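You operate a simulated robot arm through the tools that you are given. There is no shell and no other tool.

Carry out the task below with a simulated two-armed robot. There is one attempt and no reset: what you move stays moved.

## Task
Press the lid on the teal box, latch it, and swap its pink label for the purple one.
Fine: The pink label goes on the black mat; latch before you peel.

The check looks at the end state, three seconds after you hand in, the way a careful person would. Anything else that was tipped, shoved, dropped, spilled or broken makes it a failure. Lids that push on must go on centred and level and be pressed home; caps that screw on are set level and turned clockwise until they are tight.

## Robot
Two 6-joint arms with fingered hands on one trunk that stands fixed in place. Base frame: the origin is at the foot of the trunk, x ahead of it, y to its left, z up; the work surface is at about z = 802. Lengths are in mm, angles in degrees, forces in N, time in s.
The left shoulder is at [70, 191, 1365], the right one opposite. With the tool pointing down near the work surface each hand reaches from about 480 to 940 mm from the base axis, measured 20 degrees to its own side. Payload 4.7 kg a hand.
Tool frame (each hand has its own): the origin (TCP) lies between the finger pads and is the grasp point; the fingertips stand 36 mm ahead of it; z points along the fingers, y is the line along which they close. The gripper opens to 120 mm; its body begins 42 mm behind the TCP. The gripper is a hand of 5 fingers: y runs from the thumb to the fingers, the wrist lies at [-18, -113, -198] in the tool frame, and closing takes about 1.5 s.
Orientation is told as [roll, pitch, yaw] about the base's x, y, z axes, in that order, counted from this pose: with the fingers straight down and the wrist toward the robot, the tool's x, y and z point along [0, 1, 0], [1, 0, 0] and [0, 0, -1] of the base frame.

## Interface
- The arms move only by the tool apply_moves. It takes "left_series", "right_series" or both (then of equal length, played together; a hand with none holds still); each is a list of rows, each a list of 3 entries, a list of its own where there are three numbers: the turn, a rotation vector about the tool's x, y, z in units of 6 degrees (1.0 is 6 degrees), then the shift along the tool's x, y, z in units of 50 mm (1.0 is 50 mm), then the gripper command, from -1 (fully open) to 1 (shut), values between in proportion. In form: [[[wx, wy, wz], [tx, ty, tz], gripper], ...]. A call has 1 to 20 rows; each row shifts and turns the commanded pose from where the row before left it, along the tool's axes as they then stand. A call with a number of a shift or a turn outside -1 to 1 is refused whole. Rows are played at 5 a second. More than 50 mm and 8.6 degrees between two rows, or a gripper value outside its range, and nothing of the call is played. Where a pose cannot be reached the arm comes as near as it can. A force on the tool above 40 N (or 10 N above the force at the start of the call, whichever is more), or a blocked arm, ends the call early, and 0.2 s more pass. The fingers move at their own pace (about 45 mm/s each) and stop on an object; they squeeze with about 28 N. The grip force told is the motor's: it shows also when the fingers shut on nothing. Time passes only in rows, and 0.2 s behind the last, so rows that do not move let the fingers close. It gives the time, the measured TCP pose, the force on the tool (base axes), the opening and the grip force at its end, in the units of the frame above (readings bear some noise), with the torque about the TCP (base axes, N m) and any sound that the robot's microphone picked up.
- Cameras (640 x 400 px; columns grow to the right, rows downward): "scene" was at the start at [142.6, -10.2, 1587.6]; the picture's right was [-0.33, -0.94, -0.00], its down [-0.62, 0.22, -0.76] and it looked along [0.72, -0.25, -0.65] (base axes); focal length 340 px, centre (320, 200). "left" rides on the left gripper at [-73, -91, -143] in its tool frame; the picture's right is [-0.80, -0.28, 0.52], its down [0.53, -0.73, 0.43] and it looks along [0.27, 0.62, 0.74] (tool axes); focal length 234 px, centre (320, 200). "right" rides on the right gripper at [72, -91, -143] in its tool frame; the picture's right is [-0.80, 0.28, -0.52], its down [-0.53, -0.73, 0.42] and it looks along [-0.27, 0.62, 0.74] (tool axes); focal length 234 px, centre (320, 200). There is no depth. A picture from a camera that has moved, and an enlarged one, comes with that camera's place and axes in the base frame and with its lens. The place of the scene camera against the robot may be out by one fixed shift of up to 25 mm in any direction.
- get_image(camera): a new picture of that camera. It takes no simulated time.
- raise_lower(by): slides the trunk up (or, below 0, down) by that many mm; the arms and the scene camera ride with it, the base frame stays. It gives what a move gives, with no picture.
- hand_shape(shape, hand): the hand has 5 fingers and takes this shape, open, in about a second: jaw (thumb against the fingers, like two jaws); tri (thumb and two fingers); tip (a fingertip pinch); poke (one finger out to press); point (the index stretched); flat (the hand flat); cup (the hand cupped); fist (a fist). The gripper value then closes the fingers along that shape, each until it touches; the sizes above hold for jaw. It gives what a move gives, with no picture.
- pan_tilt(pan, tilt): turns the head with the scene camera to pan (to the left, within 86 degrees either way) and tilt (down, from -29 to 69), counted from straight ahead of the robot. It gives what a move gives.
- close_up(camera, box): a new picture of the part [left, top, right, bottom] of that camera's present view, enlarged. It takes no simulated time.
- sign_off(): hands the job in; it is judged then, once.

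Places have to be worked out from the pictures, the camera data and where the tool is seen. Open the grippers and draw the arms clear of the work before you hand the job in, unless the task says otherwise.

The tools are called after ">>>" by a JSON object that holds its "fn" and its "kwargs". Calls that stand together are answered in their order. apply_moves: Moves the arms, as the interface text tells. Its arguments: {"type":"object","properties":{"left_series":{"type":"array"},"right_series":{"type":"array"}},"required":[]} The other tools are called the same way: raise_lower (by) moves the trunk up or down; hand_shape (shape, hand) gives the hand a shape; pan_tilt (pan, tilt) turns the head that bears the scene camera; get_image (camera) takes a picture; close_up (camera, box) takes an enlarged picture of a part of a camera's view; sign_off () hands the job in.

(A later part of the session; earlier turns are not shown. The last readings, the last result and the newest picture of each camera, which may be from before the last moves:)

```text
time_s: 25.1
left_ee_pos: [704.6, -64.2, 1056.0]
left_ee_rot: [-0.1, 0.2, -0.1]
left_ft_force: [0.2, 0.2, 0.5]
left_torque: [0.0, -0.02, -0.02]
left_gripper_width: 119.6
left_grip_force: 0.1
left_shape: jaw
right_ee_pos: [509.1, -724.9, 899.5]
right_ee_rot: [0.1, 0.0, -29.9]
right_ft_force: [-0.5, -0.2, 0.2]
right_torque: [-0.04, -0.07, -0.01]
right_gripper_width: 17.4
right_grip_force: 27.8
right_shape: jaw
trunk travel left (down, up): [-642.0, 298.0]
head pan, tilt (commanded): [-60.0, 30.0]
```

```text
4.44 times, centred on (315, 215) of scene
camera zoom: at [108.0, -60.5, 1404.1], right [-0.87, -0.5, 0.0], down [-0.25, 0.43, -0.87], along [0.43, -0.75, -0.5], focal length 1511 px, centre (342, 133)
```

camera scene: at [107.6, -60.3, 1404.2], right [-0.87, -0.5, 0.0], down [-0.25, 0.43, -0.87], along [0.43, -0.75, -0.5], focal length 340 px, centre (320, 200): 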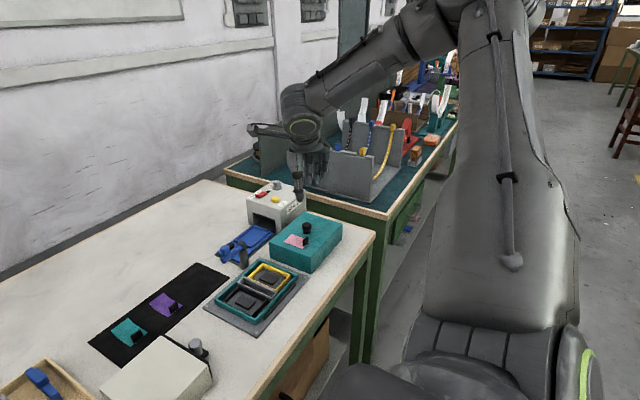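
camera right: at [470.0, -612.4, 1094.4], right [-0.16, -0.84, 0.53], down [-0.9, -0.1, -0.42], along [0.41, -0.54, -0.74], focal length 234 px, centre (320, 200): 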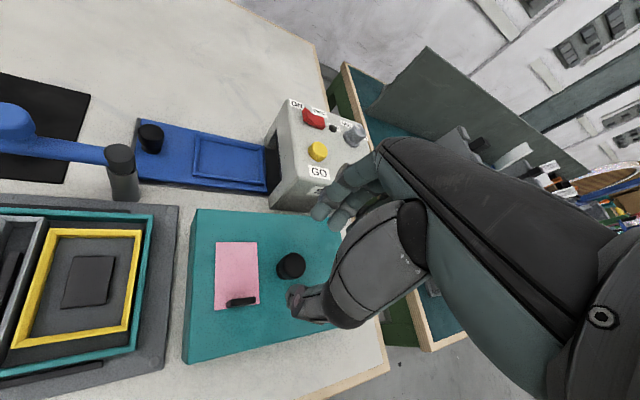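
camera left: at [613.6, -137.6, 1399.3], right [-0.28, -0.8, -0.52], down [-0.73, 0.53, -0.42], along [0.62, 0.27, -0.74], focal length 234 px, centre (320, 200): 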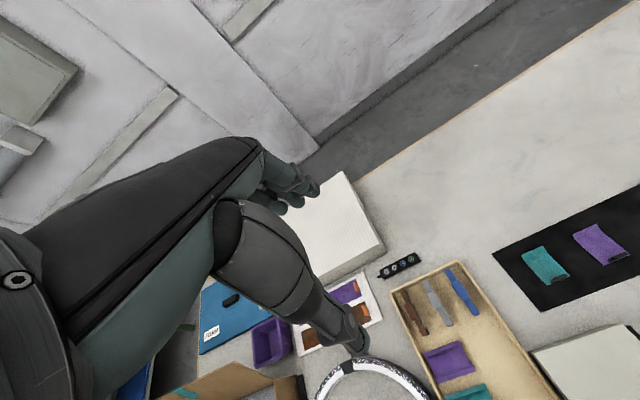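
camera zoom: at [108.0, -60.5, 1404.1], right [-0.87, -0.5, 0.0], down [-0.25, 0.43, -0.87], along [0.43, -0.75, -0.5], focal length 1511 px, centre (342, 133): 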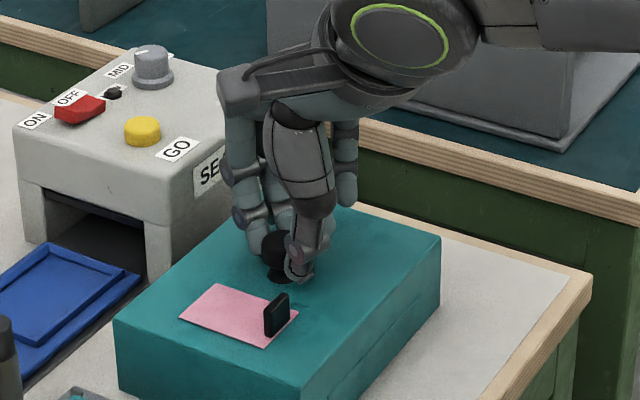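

Gripped with 27.8 N at 17 mm width, and the lid has not turned. I lift slowly by about 20 mm and check whether the lid comes up level.

>>> {"fn": "apply_moves", "kwargs": {"right_series": [[[0, 0, 0], [0, 0, -0.1], 1], [[0, 0, 0], [0, 0, -0.1], 1], [[0, 0, 0], [0, 0, -0.1], 1], [[0, 0, 0], [0, 0, -0.1], 1], [[0, 0, 0], [0, 0, 0], 1]]}}

>>> {"fn": "close_up", "kwargs": {"camera": "scene", "box": [260, 170, 370, 280]}}

>>> {"fn": "get_image", "kwargs": {"camera": "right"}}

```text
time_s: 26.3
left_ee_pos: [704.9, -65.8, 1055.5]
left_ee_rot: [-0.1, 0.1, 0.0]
left_ft_force: [-0.6, -0.3, 0.5]
left_torque: [0.0, -0.03, 0.02]
left_gripper_width: 119.6
left_grip_force: 0.0
left_shape: jaw
right_ee_pos: [508.6, -725.6, 920.7]
right_ee_rot: [0.1, -0.1, -30.0]
right_ft_force: [1.2, 0.1, -0.7]
right_torque: [0.0, 0.0, 0.01]
right_gripper_width: 17.2
right_grip_force: 28.0
right_shape: jaw
trunk travel left (down, up): [-642.0, 298.0]
head pan, tilt (commanded): [-60.0, 30.0]
```

```text
3.64 times, centred on (315, 225) of scene
camera zoom: at [108.2, -60.9, 1404.0], right [-0.87, -0.5, 0.0], down [-0.25, 0.43, -0.87], along [0.43, -0.75, -0.5], focal length 1236 px, centre (338, 109)
```

zoom: 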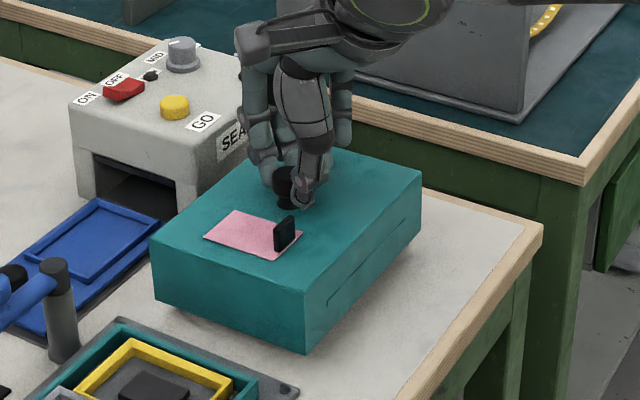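

```text
taken
camera right: at [465.3, -615.5, 1064.0], right [-0.16, -0.84, 0.53], down [-0.9, -0.1, -0.42], along [0.41, -0.54, -0.74], focal length 234 px, centre (320, 200)
```

right: 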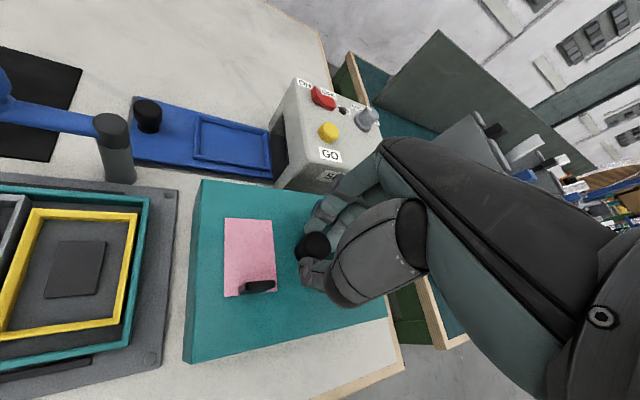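

The lid came up cleanly. I zoom in to check that it hangs level and unrotated.

>>> {"fn": "close_up", "kwargs": {"camera": "right", "box": [160, 160, 420, 380]}}

>>> {"fn": "close_up", "kwargs": {"camera": "scene", "box": [275, 200, 355, 285]}}

```text
1.82 times, centred on (290, 270) of right
camera zoom: at [465.3, -615.5, 1064.0], right [-0.16, -0.84, 0.53], down [-0.9, -0.1, -0.42], along [0.41, -0.54, -0.74], focal length 426 px, centre (374, 73)
```

zoom: 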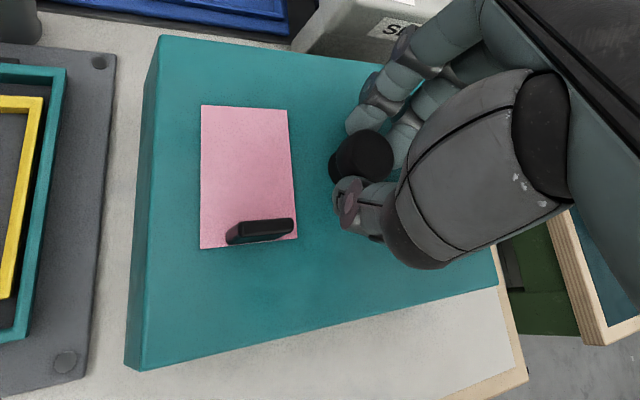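

```text
4.71 times, centred on (315, 242) of scene
camera zoom: at [108.2, -60.9, 1404.0], right [-0.87, -0.5, 0.0], down [-0.25, 0.43, -0.87], along [0.43, -0.75, -0.5], focal length 1600 px, centre (344, 0)
```

zoom: 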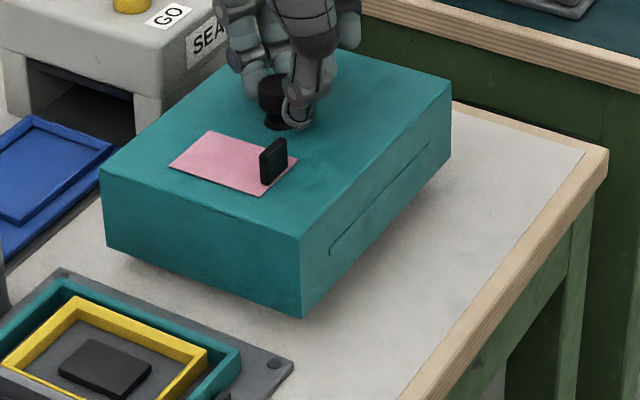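

The lid hangs level and square: x 445–574, y −637.5…−810, its centre about (+0.6, +1.8) from the TCP. I lift it another 100 mm above the lever's height and move partway left so the wrist camera can measure the box closely.

>>> {"fn": "apply_moves", "kwargs": {"right_series": [[[0, 0, 0], [0, 0, -0.4], 1], [[0, 0, 0], [0, 0, -0.5], 1], [[0, 0, 0], [0, 0, -0.5], 1], [[0, 0, 0], [0, 0, -0.5], 1], [[0, 0, 0], [0.4, -0.22, 0], 1], [[0, 0, 0], [0.4, -0.22, 0], 1], [[0, 0, 0], [0.4, -0.22, 0], 1], [[0, 0, 0], [0.3, -0.17, 0], 1], [[0, 0, 0], [0, 0, 0], 1]]}}

>>> {"fn": "get_image", "kwargs": {"camera": "right"}}

>>> {"fn": "get_image", "kwargs": {"camera": "scene"}}

```text
time_s: 28.3
left_ee_pos: [704.4, -64.8, 1056.0]
left_ee_rot: [0.0, 0.1, 0.0]
left_ft_force: [-0.2, 0.8, -0.3]
left_torque: [0.03, 0.02, -0.02]
left_gripper_width: 119.5
left_grip_force: 0.1
left_shape: jaw
right_ee_pos: [520.2, -623.9, 1002.2]
right_ee_rot: [0.0, 0.0, -29.8]
right_ft_force: [-0.6, 0.1, -0.7]
right_torque: [-0.03, 0.01, -0.01]
right_gripper_width: 17.2
right_grip_force: 27.8
right_shape: jaw
right hand out of reach, approached as far as the arm can: row 3, 4
trunk travel left (down, up): [-642.0, 298.0]
head pan, tilt (commanded): [-60.0, 30.0]
```

```text
taken
camera right: at [477.9, -514.3, 1145.4], right [-0.16, -0.84, 0.53], down [-0.9, -0.1, -0.42], along [0.41, -0.54, -0.74], focal length 234 px, centre (320, 200)
```

right: 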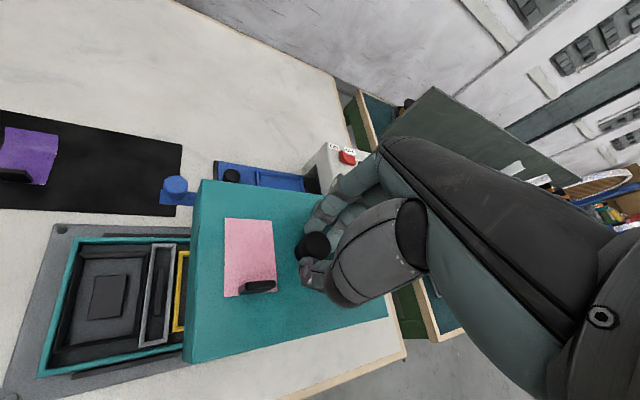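

```text
taken
camera scene: at [108.0, -60.6, 1404.0], right [-0.87, -0.5, 0.0], down [-0.25, 0.43, -0.87], along [0.43, -0.75, -0.5], focal length 340 px, centre (320, 200)
```

scene: 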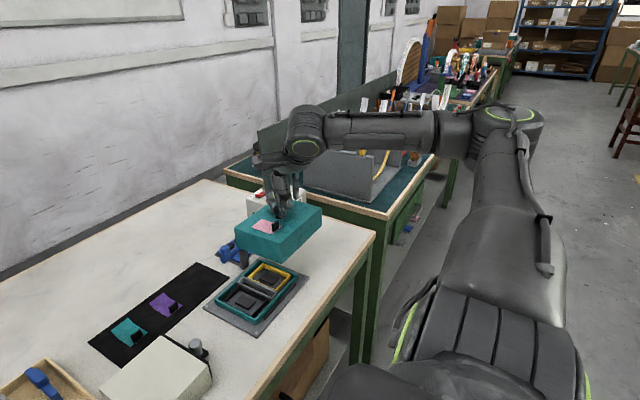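

The lid is held steady, bottom at about z≈904 just right of the box. Now I zoom on the visible box corners for a close measurement.

>>> {"fn": "close_up", "kwargs": {"camera": "right", "box": [0, 200, 220, 400]}}

>>> {"fn": "close_up", "kwargs": {"camera": "scene", "box": [190, 190, 330, 350]}}

```text
2.00 times, centred on (110, 300) of right
camera zoom: at [477.9, -514.3, 1145.4], right [-0.16, -0.84, 0.53], down [-0.9, -0.1, -0.42], along [0.41, -0.54, -0.74], focal length 468 px, centre (740, 0)
```

zoom: 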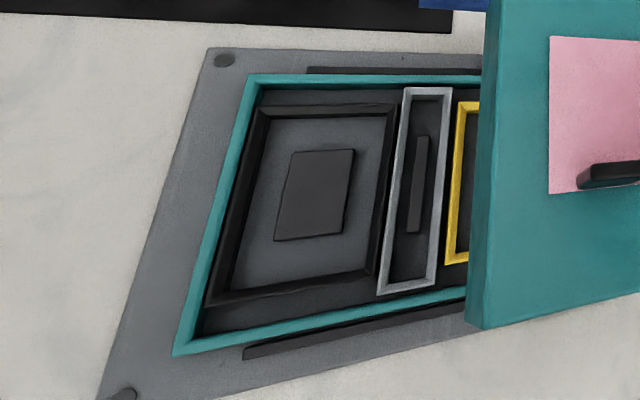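

```text
2.50 times, centred on (260, 270) of scene
camera zoom: at [108.0, -60.6, 1404.0], right [-0.87, -0.5, 0.0], down [-0.25, 0.43, -0.87], along [0.43, -0.75, -0.5], focal length 850 px, centre (470, 25)
```

zoom: 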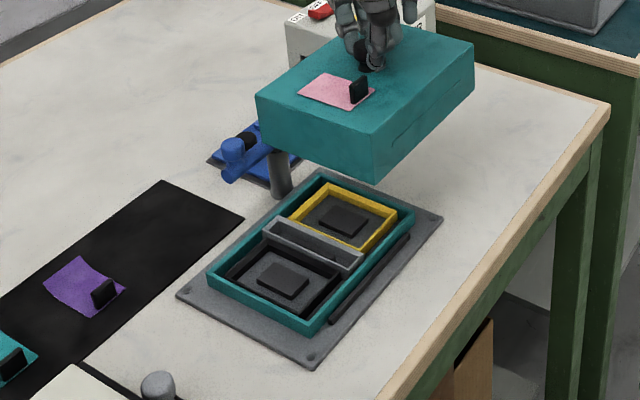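

Two views agree on the box: x 460–578, y −439…−601, rim at z≈823, centre (519, −520); the lid is a 5 mm overlap all round. I carry the lid over the box centre at the same height.

>>> {"fn": "apply_moves", "kwargs": {"right_series": [[[0, 0, 0], [0.439, -0.262, 0], 1], [[0, 0, 0], [0.439, -0.262, 0], 1], [[0, 0, 0], [0.439, -0.262, 0], 1], [[0, 0, 0], [0.439, -0.262, 0], 1], [[0, 0, 0], [0, 0, 0], 1]]}}

>>> {"fn": "get_image", "kwargs": {"camera": "right"}}

>>> {"fn": "close_up", "kwargs": {"camera": "scene", "box": [170, 190, 330, 350]}}

```text
time_s: 29.5
left_ee_pos: [704.5, -64.0, 1056.3]
left_ee_rot: [0.1, 0.0, 0.0]
left_ft_force: [-1.4, 0.0, 0.0]
left_torque: [-0.01, 0.02, 0.01]
left_gripper_width: 119.6
left_grip_force: 0.1
left_shape: jaw
right_ee_pos: [519.0, -519.8, 1003.6]
right_ee_rot: [0.0, 0.0, -29.8]
right_ft_force: [-0.1, -0.5, -0.7]
right_torque: [0.0, 0.0, -0.02]
right_gripper_width: 17.2
right_grip_force: 28.1
right_shape: jaw
trunk travel left (down, up): [-642.0, 298.0]
head pan, tilt (commanded): [-60.0, 30.0]
```

```text
taken
camera right: at [476.5, -410.6, 1146.7], right [-0.16, -0.84, 0.52], down [-0.9, -0.1, -0.42], along [0.41, -0.54, -0.74], focal length 234 px, centre (320, 200)
```

right: 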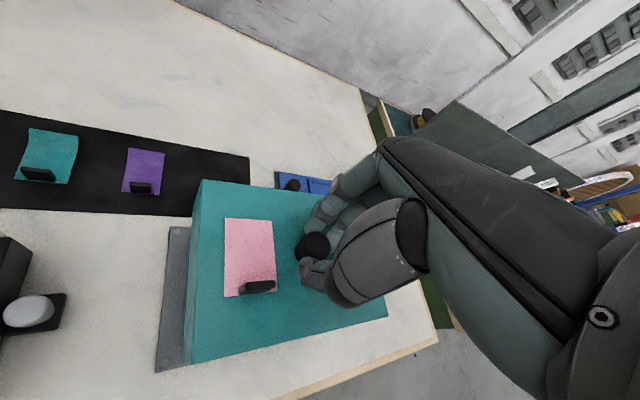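

```text
2.50 times, centred on (250, 270) of scene
camera zoom: at [107.4, -60.9, 1404.1], right [-0.87, -0.5, 0.0], down [-0.25, 0.43, -0.87], along [0.43, -0.75, -0.5], focal length 850 px, centre (495, 25)
```

zoom: 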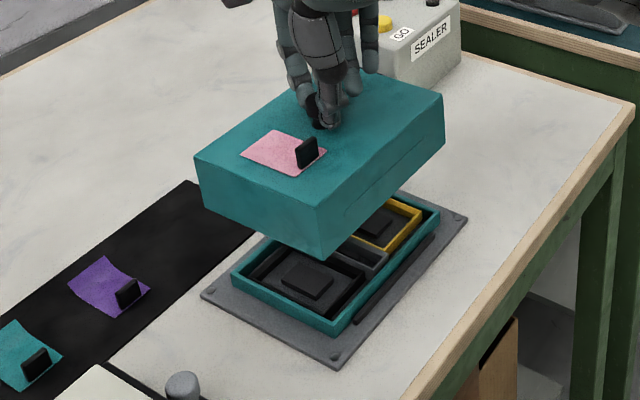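

The lid is over the box. I lower it to about 7 mm above the rim (TCP z≈930) with a tiny correction, and inspect the alignment from the scene camera.

>>> {"fn": "apply_moves", "kwargs": {"right_series": [[[0, 0, 0], [-0.038, 0.01, 0.35], 1], [[0, 0, 0], [0, 0, 0.35], 1], [[0, 0, 0], [0, 0, 0.35], 1], [[0, 0, 0], [0, 0, 0.35], 1], [[0, 0, 0], [0, 0, 0], 1]]}}

>>> {"fn": "pan_tilt", "kwargs": {"pan": -45, "tilt": 42}}

>>> {"fn": "get_image", "kwargs": {"camera": "scene"}}

>>> {"fn": "get_image", "kwargs": {"camera": "right"}}

```text
time_s: 30.7
left_ee_pos: [705.2, -64.3, 1056.3]
left_ee_rot: [-0.1, 0.1, 0.0]
left_ft_force: [0.6, -0.1, -0.8]
left_torque: [-0.02, 0.02, 0.02]
left_gripper_width: 119.7
left_grip_force: 0.2
left_shape: jaw
right_ee_pos: [518.7, -522.9, 933.5]
right_ee_rot: [0.0, 0.0, -29.9]
right_ft_force: [0.1, 0.3, -0.9]
right_torque: [-0.02, -0.05, 0.0]
right_gripper_width: 17.2
right_grip_force: 27.7
right_shape: jaw
trunk travel left (down, up): [-642.0, 298.0]
head pan, tilt (commanded): [-60.0, 30.0]
```

```text
time_s: 31.5
left_ee_pos: [705.1, -65.1, 1055.3]
left_ee_rot: [0.0, 0.0, 0.1]
left_ft_force: [0.4, -0.6, 0.3]
left_torque: [-0.01, 0.0, 0.01]
left_gripper_width: 119.7
left_grip_force: 0.1
left_shape: jaw
right_ee_pos: [518.3, -521.8, 934.8]
right_ee_rot: [0.1, 0.0, -29.9]
right_ft_force: [0.2, -0.1, -1.5]
right_torque: [-0.04, 0.02, 0.01]
right_gripper_width: 17.4
right_grip_force: 27.9
right_shape: jaw
trunk travel left (down, up): [-642.0, 298.0]
head pan, tilt (commanded): [-45.0, 42.0]
```

```text
taken
camera scene: at [122.0, -41.5, 1385.8], right [-0.71, -0.71, 0.0], down [-0.47, 0.47, -0.74], along [0.53, -0.53, -0.67], focal length 340 px, centre (320, 200)
```

scene: 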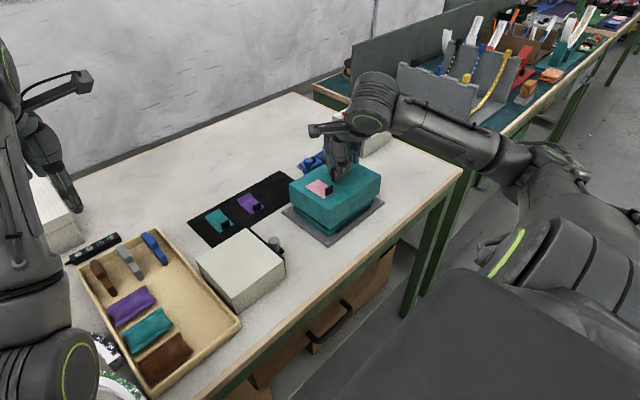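

```text
taken
camera right: at [476.2, -413.6, 1077.3], right [-0.16, -0.84, 0.52], down [-0.9, -0.1, -0.42], along [0.41, -0.54, -0.74], focal length 234 px, centre (320, 200)
```

right: 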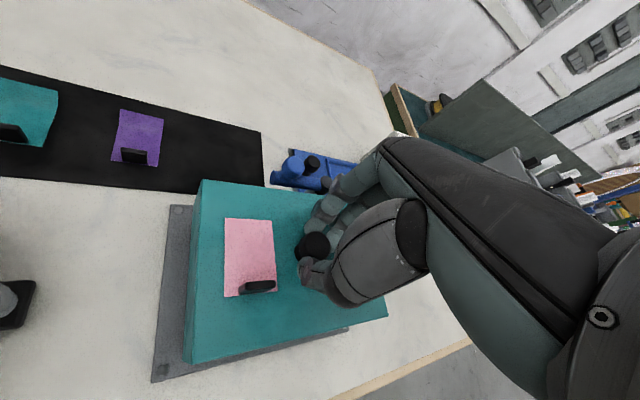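

>>> {"fn": "close_up", "kwargs": {"camera": "scene", "box": [270, 150, 400, 255]}}

>>> {"fn": "close_up", "kwargs": {"camera": "right", "box": [140, 140, 400, 390]}}

```text
3.81 times, centred on (335, 202) of scene
camera zoom: at [122.0, -41.5, 1385.8], right [-0.71, -0.71, 0.0], down [-0.47, 0.47, -0.74], along [0.53, -0.53, -0.67], focal length 1295 px, centre (263, 190)
```

zoom: 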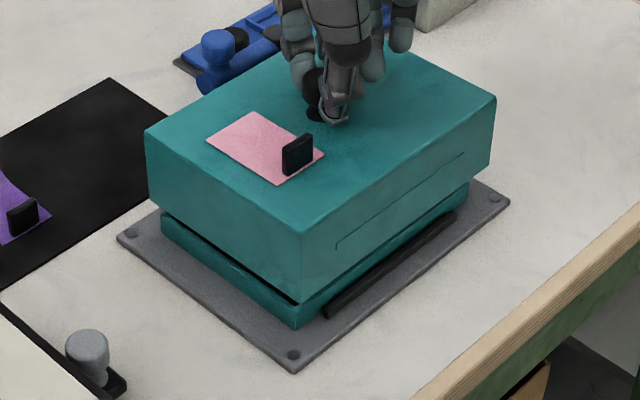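

```text
1.60 times, centred on (270, 265) of right
camera zoom: at [476.2, -413.6, 1077.3], right [-0.16, -0.84, 0.52], down [-0.9, -0.1, -0.42], along [0.41, -0.54, -0.74], focal length 375 px, centre (400, 96)
```

zoom: 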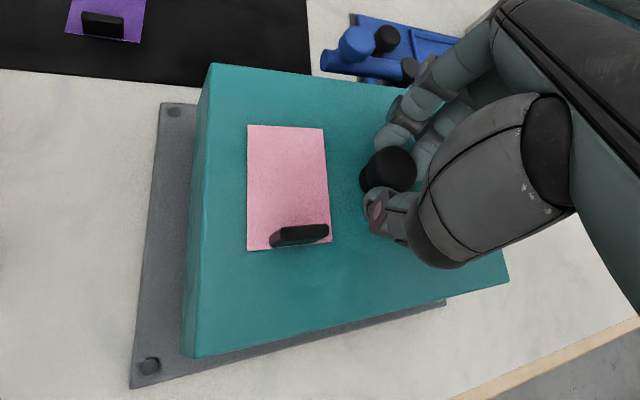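

The lid hovers just above the rim. I take high-magnification views of three corners to check centring.

>>> {"fn": "close_up", "kwargs": {"camera": "scene", "box": [315, 215, 355, 240]}}

>>> {"fn": "close_up", "kwargs": {"camera": "scene", "box": [285, 190, 325, 215]}}

>>> {"fn": "close_up", "kwargs": {"camera": "scene", "box": [350, 180, 390, 205]}}

```text
16.00 times, centred on (335, 228) of scene
camera zoom: at [122.0, -41.5, 1385.8], right [-0.71, -0.71, 0.0], down [-0.47, 0.47, -0.74], along [0.53, -0.53, -0.67], focal length 5438 px, centre (80, -240)
```

zoom: 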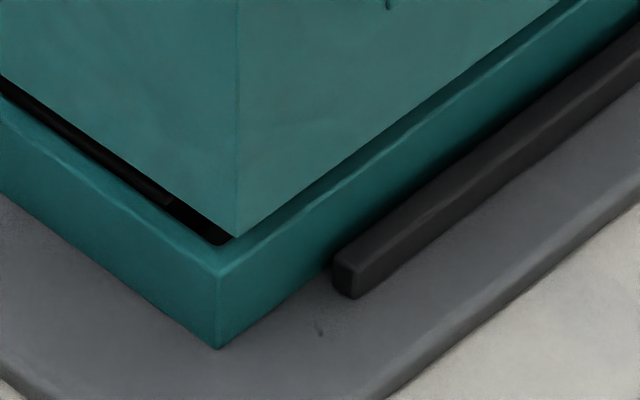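

```text
16.00 times, centred on (305, 202) of scene
camera zoom: at [122.0, -41.5, 1385.8], right [-0.71, -0.71, 0.0], down [-0.47, 0.47, -0.74], along [0.53, -0.53, -0.67], focal length 5438 px, centre (560, 160)
```

zoom: 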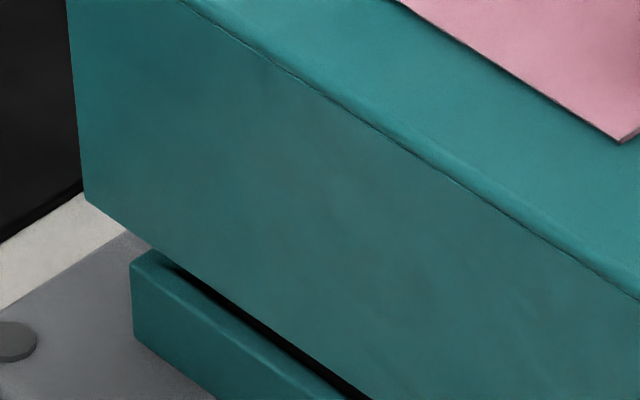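

```text
16.00 times, centred on (370, 192) of scene
camera zoom: at [122.0, -41.5, 1385.8], right [-0.71, -0.71, 0.0], down [-0.47, 0.47, -0.74], along [0.53, -0.53, -0.67], focal length 5438 px, centre (-480, 320)
```

zoom: 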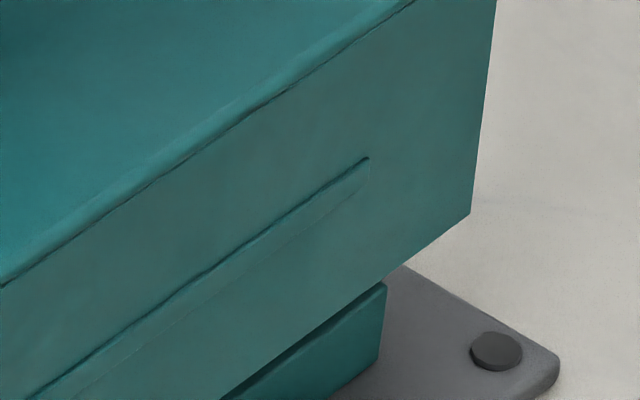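

The corner views suggest a slight tilt or offset of the lid. I look at the lid's vertical edges (top corners) at the same magnification to judge whether it is level.

>>> {"fn": "close_up", "kwargs": {"camera": "scene", "box": [315, 200, 355, 225]}}

>>> {"fn": "close_up", "kwargs": {"camera": "scene", "box": [280, 175, 320, 200]}}

>>> {"fn": "close_up", "kwargs": {"camera": "scene", "box": [350, 165, 390, 190]}}

>>> {"fn": "close_up", "kwargs": {"camera": "right", "box": [150, 170, 230, 220]}}

>>> {"fn": "close_up", "kwargs": {"camera": "right", "box": [140, 340, 220, 390]}}

>>> {"fn": "close_up", "kwargs": {"camera": "right", "box": [330, 290, 410, 340]}}

```text
16.00 times, centred on (335, 212) of scene
camera zoom: at [122.0, -41.5, 1385.8], right [-0.71, -0.71, 0.0], down [-0.47, 0.47, -0.74], along [0.53, -0.53, -0.67], focal length 5438 px, centre (80, 0)
```

zoom: 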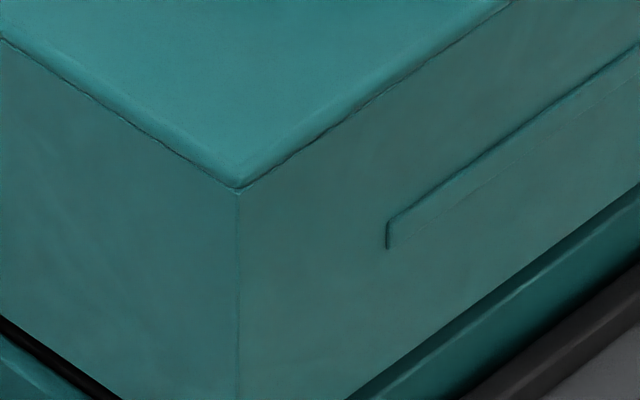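

```text
16.00 times, centred on (300, 188) of scene
camera zoom: at [122.0, -41.5, 1385.8], right [-0.71, -0.71, 0.0], down [-0.47, 0.47, -0.74], along [0.53, -0.53, -0.67], focal length 5438 px, centre (640, 400)
```

zoom: 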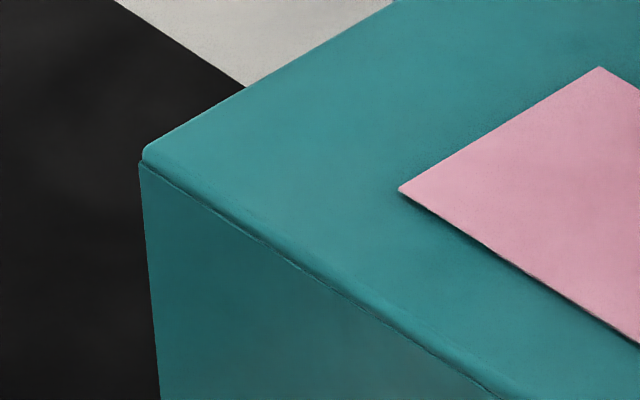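

```text
16.00 times, centred on (370, 178) of scene
camera zoom: at [122.0, -41.5, 1385.8], right [-0.71, -0.71, 0.0], down [-0.47, 0.47, -0.74], along [0.53, -0.53, -0.67], focal length 5438 px, centre (-480, 560)
```

zoom: 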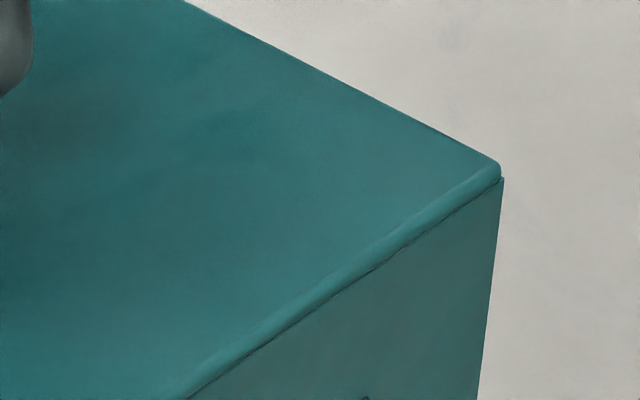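

```text
8.00 times, centred on (190, 195) of right
camera zoom: at [476.2, -413.6, 1077.3], right [-0.16, -0.84, 0.52], down [-0.9, -0.1, -0.42], along [0.41, -0.54, -0.74], focal length 1873 px, centre (1360, 240)
```

zoom: 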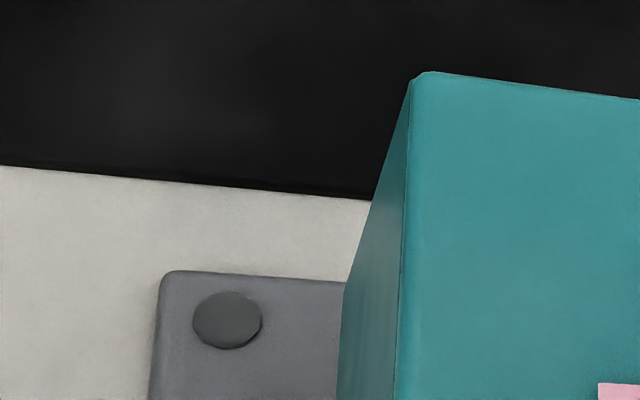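

```text
8.00 times, centred on (180, 365) of right
camera zoom: at [476.2, -413.6, 1077.3], right [-0.16, -0.84, 0.52], down [-0.9, -0.1, -0.42], along [0.41, -0.54, -0.74], focal length 1873 px, centre (1440, -1120)
```

zoom: 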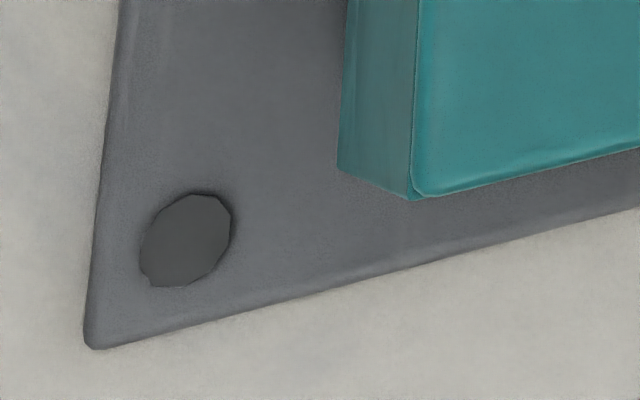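

```text
8.00 times, centred on (370, 315) of right
camera zoom: at [476.2, -413.6, 1077.3], right [-0.16, -0.84, 0.52], down [-0.9, -0.1, -0.42], along [0.41, -0.54, -0.74], focal length 1873 px, centre (-80, -720)
```

zoom: 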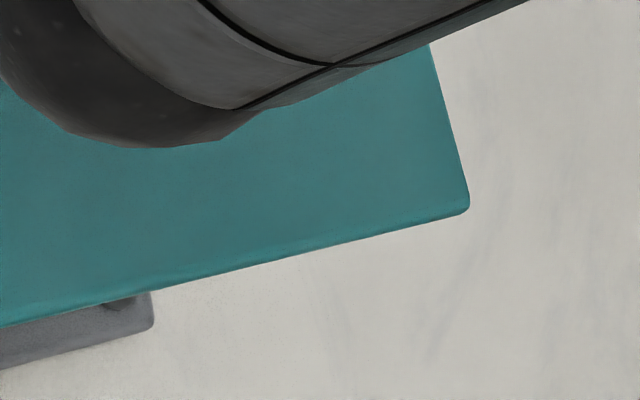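

The lid is level to within about a degree. Both cameras suggest it sits about 2.5 mm too far right, so I shift it +2.5 mm in y and come down to about 2–3 mm above the rim for a more exact comparison.

>>> {"fn": "apply_moves", "kwargs": {"right_series": [[[0, 0, 0], [0.046, -0.02, 0.1], 1], [[0, 0, 0], [0, 0, 0.1], 1], [[0, 0, 0], [0, 0, 0], 1]]}}

>>> {"fn": "close_up", "kwargs": {"camera": "scene", "box": [315, 215, 355, 240]}}

>>> {"fn": "close_up", "kwargs": {"camera": "scene", "box": [285, 190, 325, 215]}}

>>> {"fn": "close_up", "kwargs": {"camera": "scene", "box": [350, 180, 390, 205]}}

```text
time_s: 32.3
left_ee_pos: [705.7, -64.9, 1055.8]
left_ee_rot: [0.0, 0.1, 0.1]
left_ft_force: [-0.2, 0.1, 0.2]
left_torque: [0.03, -0.02, -0.02]
left_gripper_width: 119.7
left_grip_force: 0.0
left_shape: jaw
right_ee_pos: [516.9, -520.2, 922.7]
right_ee_rot: [0.0, 0.0, -29.9]
right_ft_force: [-0.7, 0.2, -1.0]
right_torque: [-0.02, -0.02, -0.03]
right_gripper_width: 17.2
right_grip_force: 28.1
right_shape: jaw
trunk travel left (down, up): [-642.0, 298.0]
head pan, tilt (commanded): [-45.0, 42.0]
```

```text
16.00 times, centred on (335, 228) of scene
camera zoom: at [122.1, -41.3, 1385.7], right [-0.71, -0.71, 0.0], down [-0.47, 0.47, -0.74], along [0.53, -0.53, -0.67], focal length 5438 px, centre (80, -240)
```

zoom: 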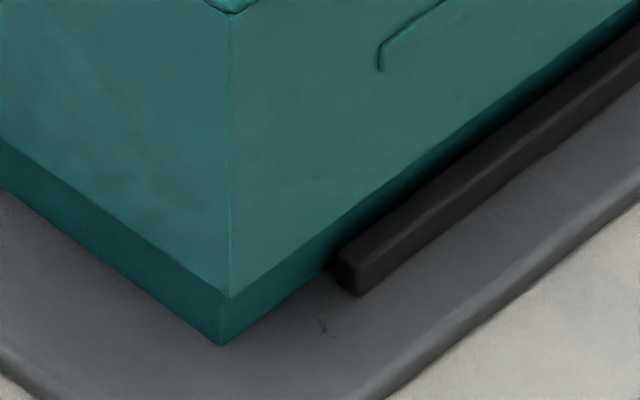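

```text
16.00 times, centred on (305, 202) of scene
camera zoom: at [122.1, -41.3, 1385.7], right [-0.71, -0.71, 0.0], down [-0.47, 0.47, -0.74], along [0.53, -0.53, -0.67], focal length 5438 px, centre (560, 160)
```

zoom: 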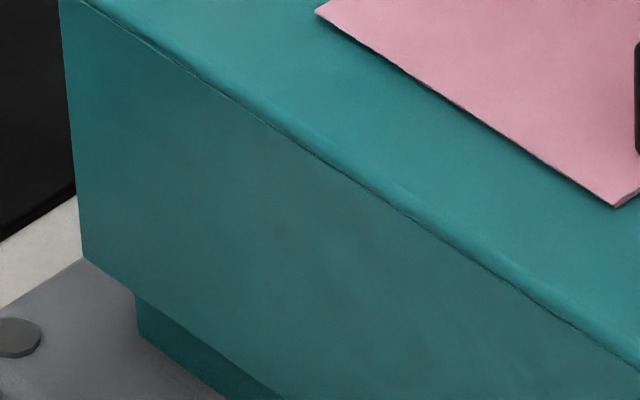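

```text
16.00 times, centred on (370, 192) of scene
camera zoom: at [122.1, -41.3, 1385.7], right [-0.71, -0.71, 0.0], down [-0.47, 0.47, -0.74], along [0.53, -0.53, -0.67], focal length 5438 px, centre (-480, 320)
```

zoom: 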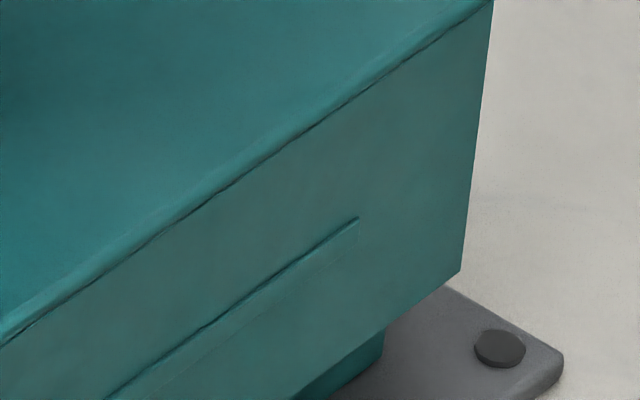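

At close range the lid's margins read about 4.3 mm left / 7.8 mm right and 6 mm near / 5 mm far, so I shift another +1.6 mm in y and +0.5 mm in x. Then I lower slowly by about 8 mm, watching the force for contact with the rim.

>>> {"fn": "apply_moves", "kwargs": {"right_series": [[[0, 0, 0], [0.033, -0.007, 0], 1], [[0, 0, 0], [0, 0, 0.04], 1], [[0, 0, 0], [0, 0, 0.04], 1], [[0, 0, 0], [0, 0, 0.04], 1], [[0, 0, 0], [0, 0, 0.04], 1], [[0, 0, 0], [0, 0, 0], 1]]}}

>>> {"fn": "close_up", "kwargs": {"camera": "scene", "box": [315, 215, 355, 240]}}

>>> {"fn": "close_up", "kwargs": {"camera": "scene", "box": [270, 150, 400, 255]}}

```text
time_s: 33.7
left_ee_pos: [704.6, -65.5, 1057.0]
left_ee_rot: [0.0, 0.1, 0.1]
left_ft_force: [0.1, -0.4, 0.3]
left_torque: [-0.03, -0.03, 0.01]
left_gripper_width: 119.8
left_grip_force: 0.1
left_shape: jaw
right_ee_pos: [517.1, -517.1, 916.4]
right_ee_rot: [-0.1, 0.0, -29.9]
right_ft_force: [-0.5, 0.2, -0.8]
right_torque: [-0.03, 0.02, 0.01]
right_gripper_width: 17.3
right_grip_force: 27.9
right_shape: jaw
trunk travel left (down, up): [-642.0, 298.0]
head pan, tilt (commanded): [-45.0, 42.0]
```

```text
16.00 times, centred on (335, 228) of scene
camera zoom: at [122.0, -41.3, 1385.7], right [-0.71, -0.71, 0.0], down [-0.47, 0.47, -0.74], along [0.53, -0.53, -0.67], focal length 5438 px, centre (80, -240)
```

zoom: 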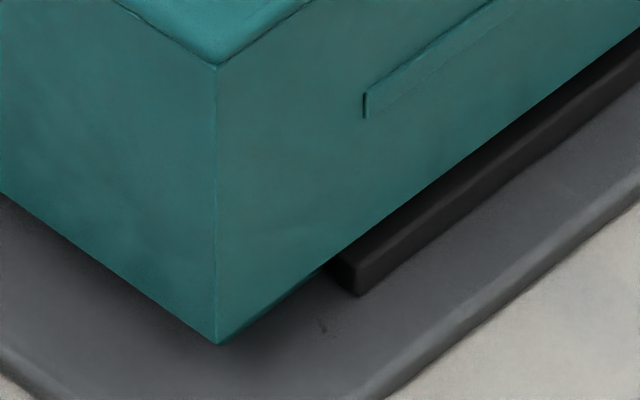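

```text
3.81 times, centred on (335, 202) of scene
camera zoom: at [122.0, -41.3, 1385.7], right [-0.71, -0.71, 0.0], down [-0.47, 0.47, -0.74], along [0.53, -0.53, -0.67], focal length 1295 px, centre (263, 190)
```

zoom: 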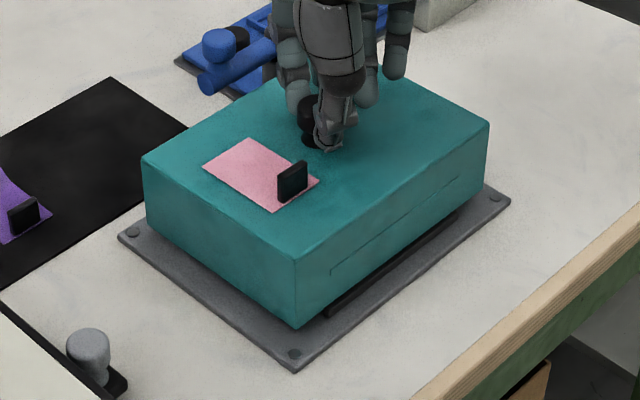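

The lid has slid past the rim level (bottom ≈ 819) with no contact force, so it is going on around the box. I continue down slowly.

>>> {"fn": "apply_moves", "kwargs": {"right_series": [[[0, 0, 0], [0, 0, 0.04], 1], [[0, 0, 0], [0, 0, 0.04], 1], [[0, 0, 0], [0, 0, 0.04], 1], [[0, 0, 0], [0, 0, 0], 1]]}}

>>> {"fn": "close_up", "kwargs": {"camera": "scene", "box": [315, 215, 355, 240]}}

>>> {"fn": "close_up", "kwargs": {"camera": "scene", "box": [350, 180, 390, 205]}}

```text
time_s: 34.7
left_ee_pos: [704.5, -65.5, 1056.6]
left_ee_rot: [-0.1, 0.0, 0.1]
left_ft_force: [0.6, 0.2, 0.1]
left_torque: [-0.01, 0.0, 0.01]
left_gripper_width: 119.7
left_grip_force: 0.1
left_shape: jaw
right_ee_pos: [518.1, -518.8, 907.1]
right_ee_rot: [0.0, -0.1, -29.9]
right_ft_force: [0.3, -0.1, -0.7]
right_torque: [0.01, -0.01, 0.02]
right_gripper_width: 17.2
right_grip_force: 28.0
right_shape: jaw
trunk travel left (down, up): [-642.0, 298.0]
head pan, tilt (commanded): [-45.0, 42.0]
```

```text
16.00 times, centred on (335, 228) of scene
camera zoom: at [121.7, -41.0, 1385.8], right [-0.71, -0.71, 0.0], down [-0.47, 0.47, -0.74], along [0.53, -0.53, -0.67], focal length 5438 px, centre (80, -240)
```

zoom: 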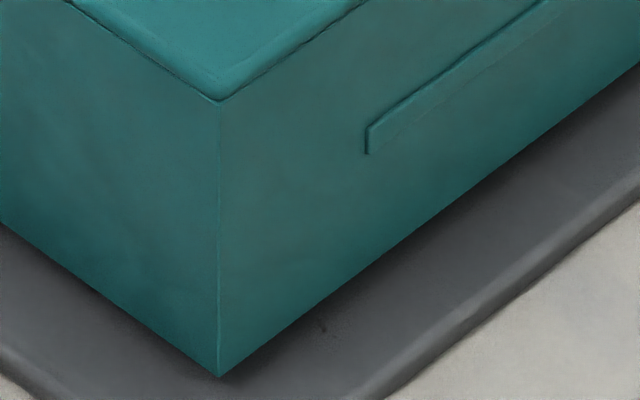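

```text
16.00 times, centred on (370, 192) of scene
camera zoom: at [121.7, -41.0, 1385.8], right [-0.71, -0.71, 0.0], down [-0.47, 0.47, -0.74], along [0.53, -0.53, -0.67], focal length 5438 px, centre (-480, 320)
```

zoom: 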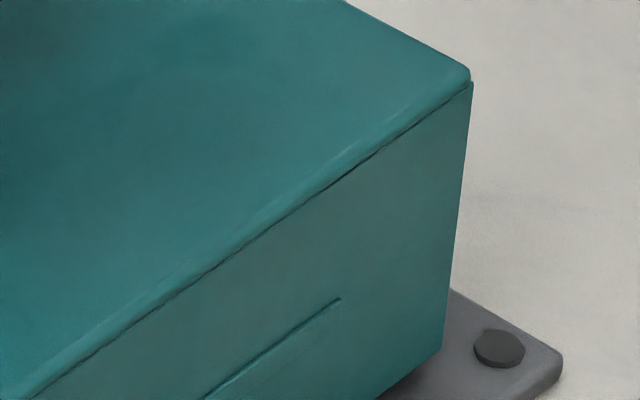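

The lid is now fully around the box with its bottom edge near the plate and no side load. I keep lowering in small steps until contact shows in the force.

>>> {"fn": "apply_moves", "kwargs": {"right_series": [[[0, 0, 0], [0, 0, 0.03], 1], [[0, 0, 0], [0, 0, 0.03], 1], [[0, 0, 0], [0, 0, 0], 1]]}}

```text
time_s: 35.5
left_ee_pos: [705.6, -64.6, 1056.0]
left_ee_rot: [-0.1, 0.2, 0.1]
left_ft_force: [0.2, -0.4, -0.3]
left_torque: [0.0, -0.03, 0.02]
left_gripper_width: 119.7
left_grip_force: 0.1
left_shape: jaw
right_ee_pos: [517.3, -519.0, 906.8]
right_ee_rot: [0.0, 0.0, -29.9]
right_ft_force: [0.2, -0.3, 0.4]
right_torque: [-0.06, -0.02, -0.02]
right_gripper_width: 17.1
right_grip_force: 28.1
right_shape: jaw
trunk travel left (down, up): [-642.0, 298.0]
head pan, tilt (commanded): [-45.0, 42.0]
```

There is a slight change in the force (+1 N), hinting at first contact. I go down a few more millimetres.

>>> {"fn": "apply_moves", "kwargs": {"right_series": [[[0, 0, 0], [0, 0, 0.03], 1], [[0, 0, 0], [0, 0, 0.03], 1], [[0, 0, 0], [0, 0, 0], 1]]}}

>>> {"fn": "close_up", "kwargs": {"camera": "scene", "box": [315, 215, 355, 240]}}

>>> {"fn": "close_up", "kwargs": {"camera": "scene", "box": [270, 150, 400, 255]}}

```text
time_s: 36.3
left_ee_pos: [702.9, -63.4, 1056.5]
left_ee_rot: [-0.1, -0.1, 0.0]
left_ft_force: [-0.5, 1.3, -1.0]
left_torque: [0.02, 0.02, 0.0]
left_gripper_width: 119.5
left_grip_force: 0.0
left_shape: jaw
right_ee_pos: [518.5, -517.2, 904.6]
right_ee_rot: [0.0, -0.3, -29.9]
right_ft_force: [-0.4, -3.8, 22.2]
right_torque: [-0.19, -0.12, -0.04]
right_gripper_width: 18.2
right_grip_force: 28.0
right_shape: jaw
trunk travel left (down, up): [-642.0, 298.0]
head pan, tilt (commanded): [-45.0, 42.0]
```

```text
16.00 times, centred on (335, 228) of scene
camera zoom: at [119.5, -39.7, 1386.3], right [-0.71, -0.71, 0.0], down [-0.47, 0.47, -0.74], along [0.53, -0.53, -0.67], focal length 5438 px, centre (80, -240)
```

zoom: 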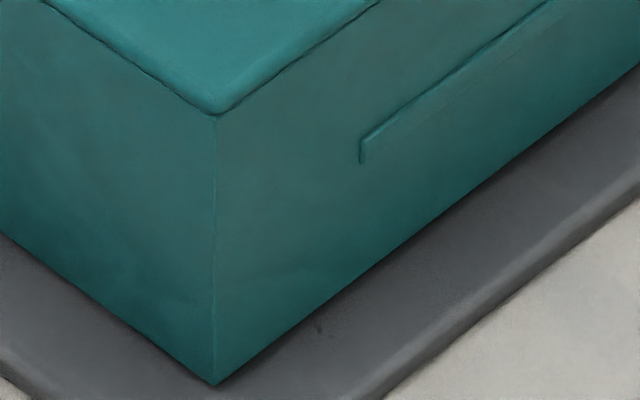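

```text
3.81 times, centred on (335, 202) of scene
camera zoom: at [119.5, -39.7, 1386.3], right [-0.71, -0.71, 0.0], down [-0.47, 0.47, -0.74], along [0.53, -0.53, -0.67], focal length 1295 px, centre (263, 190)
```

zoom: 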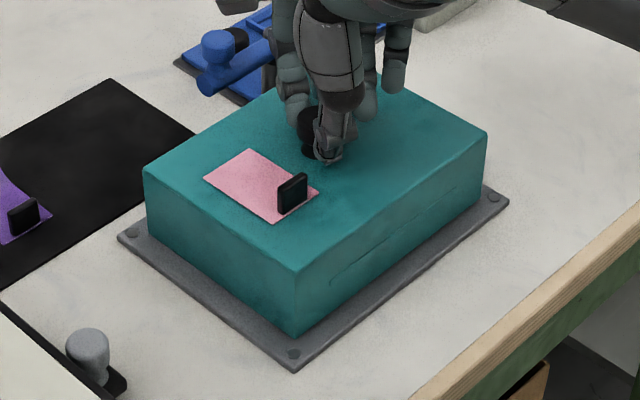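

Contact now reads 22 N upward: the lid bears on something with its bottom edge near the plate. I relieve the load by 3 mm, open the hand and look at how the lid sits before pressing it home with a closed hand.

>>> {"fn": "apply_moves", "kwargs": {"right_series": [[[0, 0, 0], [0, 0, -0.05], 1], [[0, 0, 0], [0, 0, 0], 0.6], [[0, 0, 0], [0, 0, 0], 0.3], [[0, 0, 0], [0, 0, 0], 0], [[0, 0, 0], [0, 0, 0], 0], [[0, 0, 0], [0, 0, 0], 0]]}}

>>> {"fn": "close_up", "kwargs": {"camera": "scene", "box": [270, 150, 400, 255]}}

>>> {"fn": "close_up", "kwargs": {"camera": "right", "box": [140, 140, 400, 390]}}

```text
time_s: 37.7
left_ee_pos: [704.9, -63.9, 1056.4]
left_ee_rot: [0.0, 0.0, 0.1]
left_ft_force: [0.4, -0.3, 0.1]
left_torque: [-0.02, -0.01, -0.03]
left_gripper_width: 119.5
left_grip_force: 0.1
left_shape: jaw
right_ee_pos: [518.7, -517.4, 904.4]
right_ee_rot: [0.0, 0.0, -29.9]
right_ft_force: [0.5, -0.3, 0.6]
right_torque: [-0.01, 0.01, -0.03]
right_gripper_width: 59.2
right_grip_force: 0.1
right_shape: jaw
trunk travel left (down, up): [-642.0, 298.0]
head pan, tilt (commanded): [-45.0, 42.0]
```

```text
3.81 times, centred on (335, 202) of scene
camera zoom: at [121.8, -41.1, 1385.8], right [-0.71, -0.71, 0.0], down [-0.47, 0.47, -0.74], along [0.53, -0.53, -0.67], focal length 1295 px, centre (263, 190)
```

zoom: 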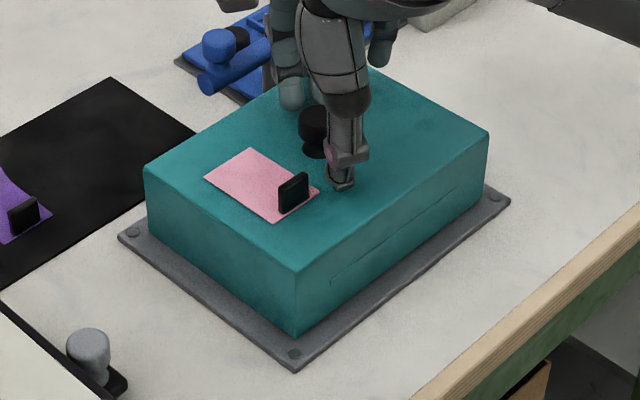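

```text
1.60 times, centred on (270, 265) of right
camera zoom: at [475.6, -408.7, 1049.0], right [-0.16, -0.84, 0.53], down [-0.9, -0.1, -0.42], along [0.41, -0.54, -0.74], focal length 375 px, centre (400, 96)
```

zoom: 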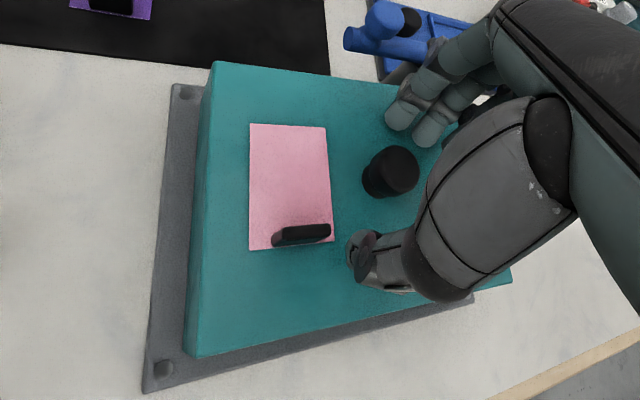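

The lid sits level and centred on the nest. I raise the hand clear, form a fist, and check its shape before pressing on the knob.

>>> {"fn": "apply_moves", "kwargs": {"right_series": [[[0, 0, 0], [0, 0, -0.4], 0], [[0, 0, 0], [0, 0, -0.6], 0], [[0, 0, 0], [0, 0, -0.7], 0], [[0, 0, 0], [0, 0, 0], 0]]}}

>>> {"fn": "hand_shape", "kwargs": {"hand": "right", "shape": "fist"}}

>>> {"fn": "get_image", "kwargs": {"camera": "scene"}}

>>> {"fn": "close_up", "kwargs": {"camera": "scene", "box": [270, 100, 400, 255]}}

>>> {"fn": "get_image", "kwargs": {"camera": "right"}}

```text
time_s: 38.7
left_ee_pos: [705.1, -65.5, 1056.3]
left_ee_rot: [0.0, 0.1, 0.1]
left_ft_force: [0.0, 0.0, 0.7]
left_torque: [0.03, 0.01, 0.01]
left_gripper_width: 119.6
left_grip_force: 0.1
left_shape: jaw
right_ee_pos: [517.6, -520.0, 988.3]
right_ee_rot: [0.0, 0.0, -29.9]
right_ft_force: [0.1, -0.5, 0.6]
right_torque: [0.02, -0.02, -0.03]
right_gripper_width: 59.5
right_grip_force: 0.0
right_shape: jaw
trunk travel left (down, up): [-642.0, 298.0]
head pan, tilt (commanded): [-45.0, 42.0]
```

```text
time_s: 39.6
left_ee_pos: [704.1, -64.3, 1056.4]
left_ee_rot: [0.0, -0.1, 0.1]
left_ft_force: [-0.4, -0.8, 0.5]
left_torque: [0.02, 0.01, 0.0]
left_gripper_width: 119.7
left_grip_force: 0.1
left_shape: jaw
right_ee_pos: [517.4, -519.1, 988.1]
right_ee_rot: [-0.1, 0.0, -29.9]
right_ft_force: [0.2, 0.3, -0.2]
right_torque: [0.02, -0.01, 0.01]
right_gripper_width: 0.0
right_grip_force: 0.0
right_shape: fist
trunk travel left (down, up): [-642.0, 298.0]
head pan, tilt (commanded): [-45.0, 42.0]
```

```text
taken
camera scene: at [122.0, -41.3, 1385.7], right [-0.71, -0.71, 0.0], down [-0.47, 0.47, -0.74], along [0.53, -0.53, -0.67], focal length 340 px, centre (320, 200)
```

scene: 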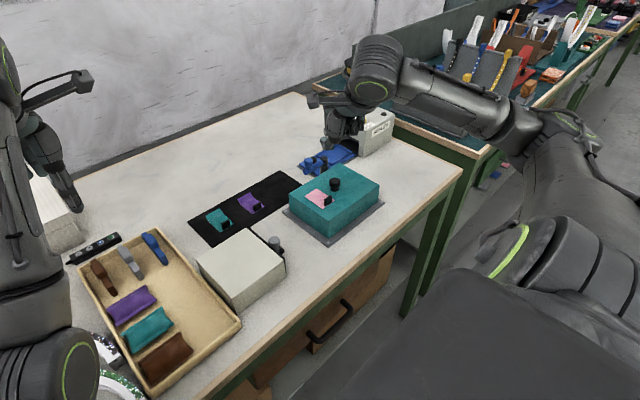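

```text
2.58 times, centred on (335, 178) of scene
camera zoom: at [122.0, -41.3, 1385.7], right [-0.71, -0.71, 0.0], down [-0.47, 0.47, -0.74], along [0.53, -0.53, -0.67], focal length 877 px, centre (281, 258)
```

zoom: 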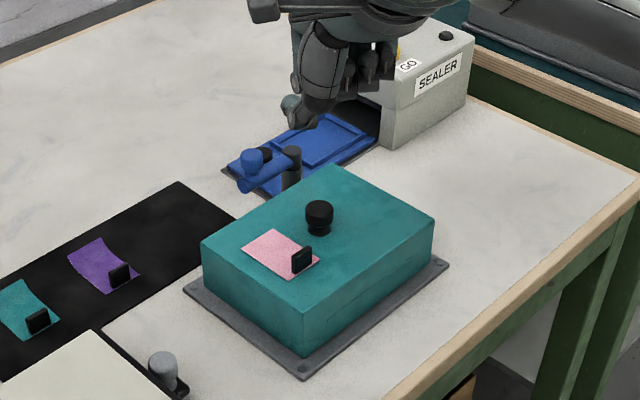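

```text
taken
camera right: at [475.3, -410.4, 1132.3], right [-0.16, -0.84, 0.53], down [-0.9, -0.1, -0.42], along [0.41, -0.54, -0.74], focal length 234 px, centre (320, 200)
```

right: 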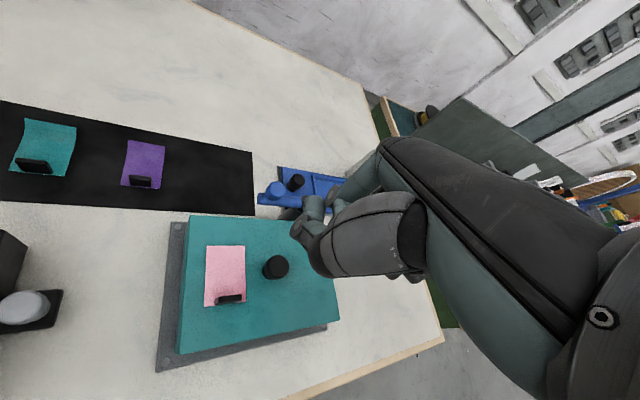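

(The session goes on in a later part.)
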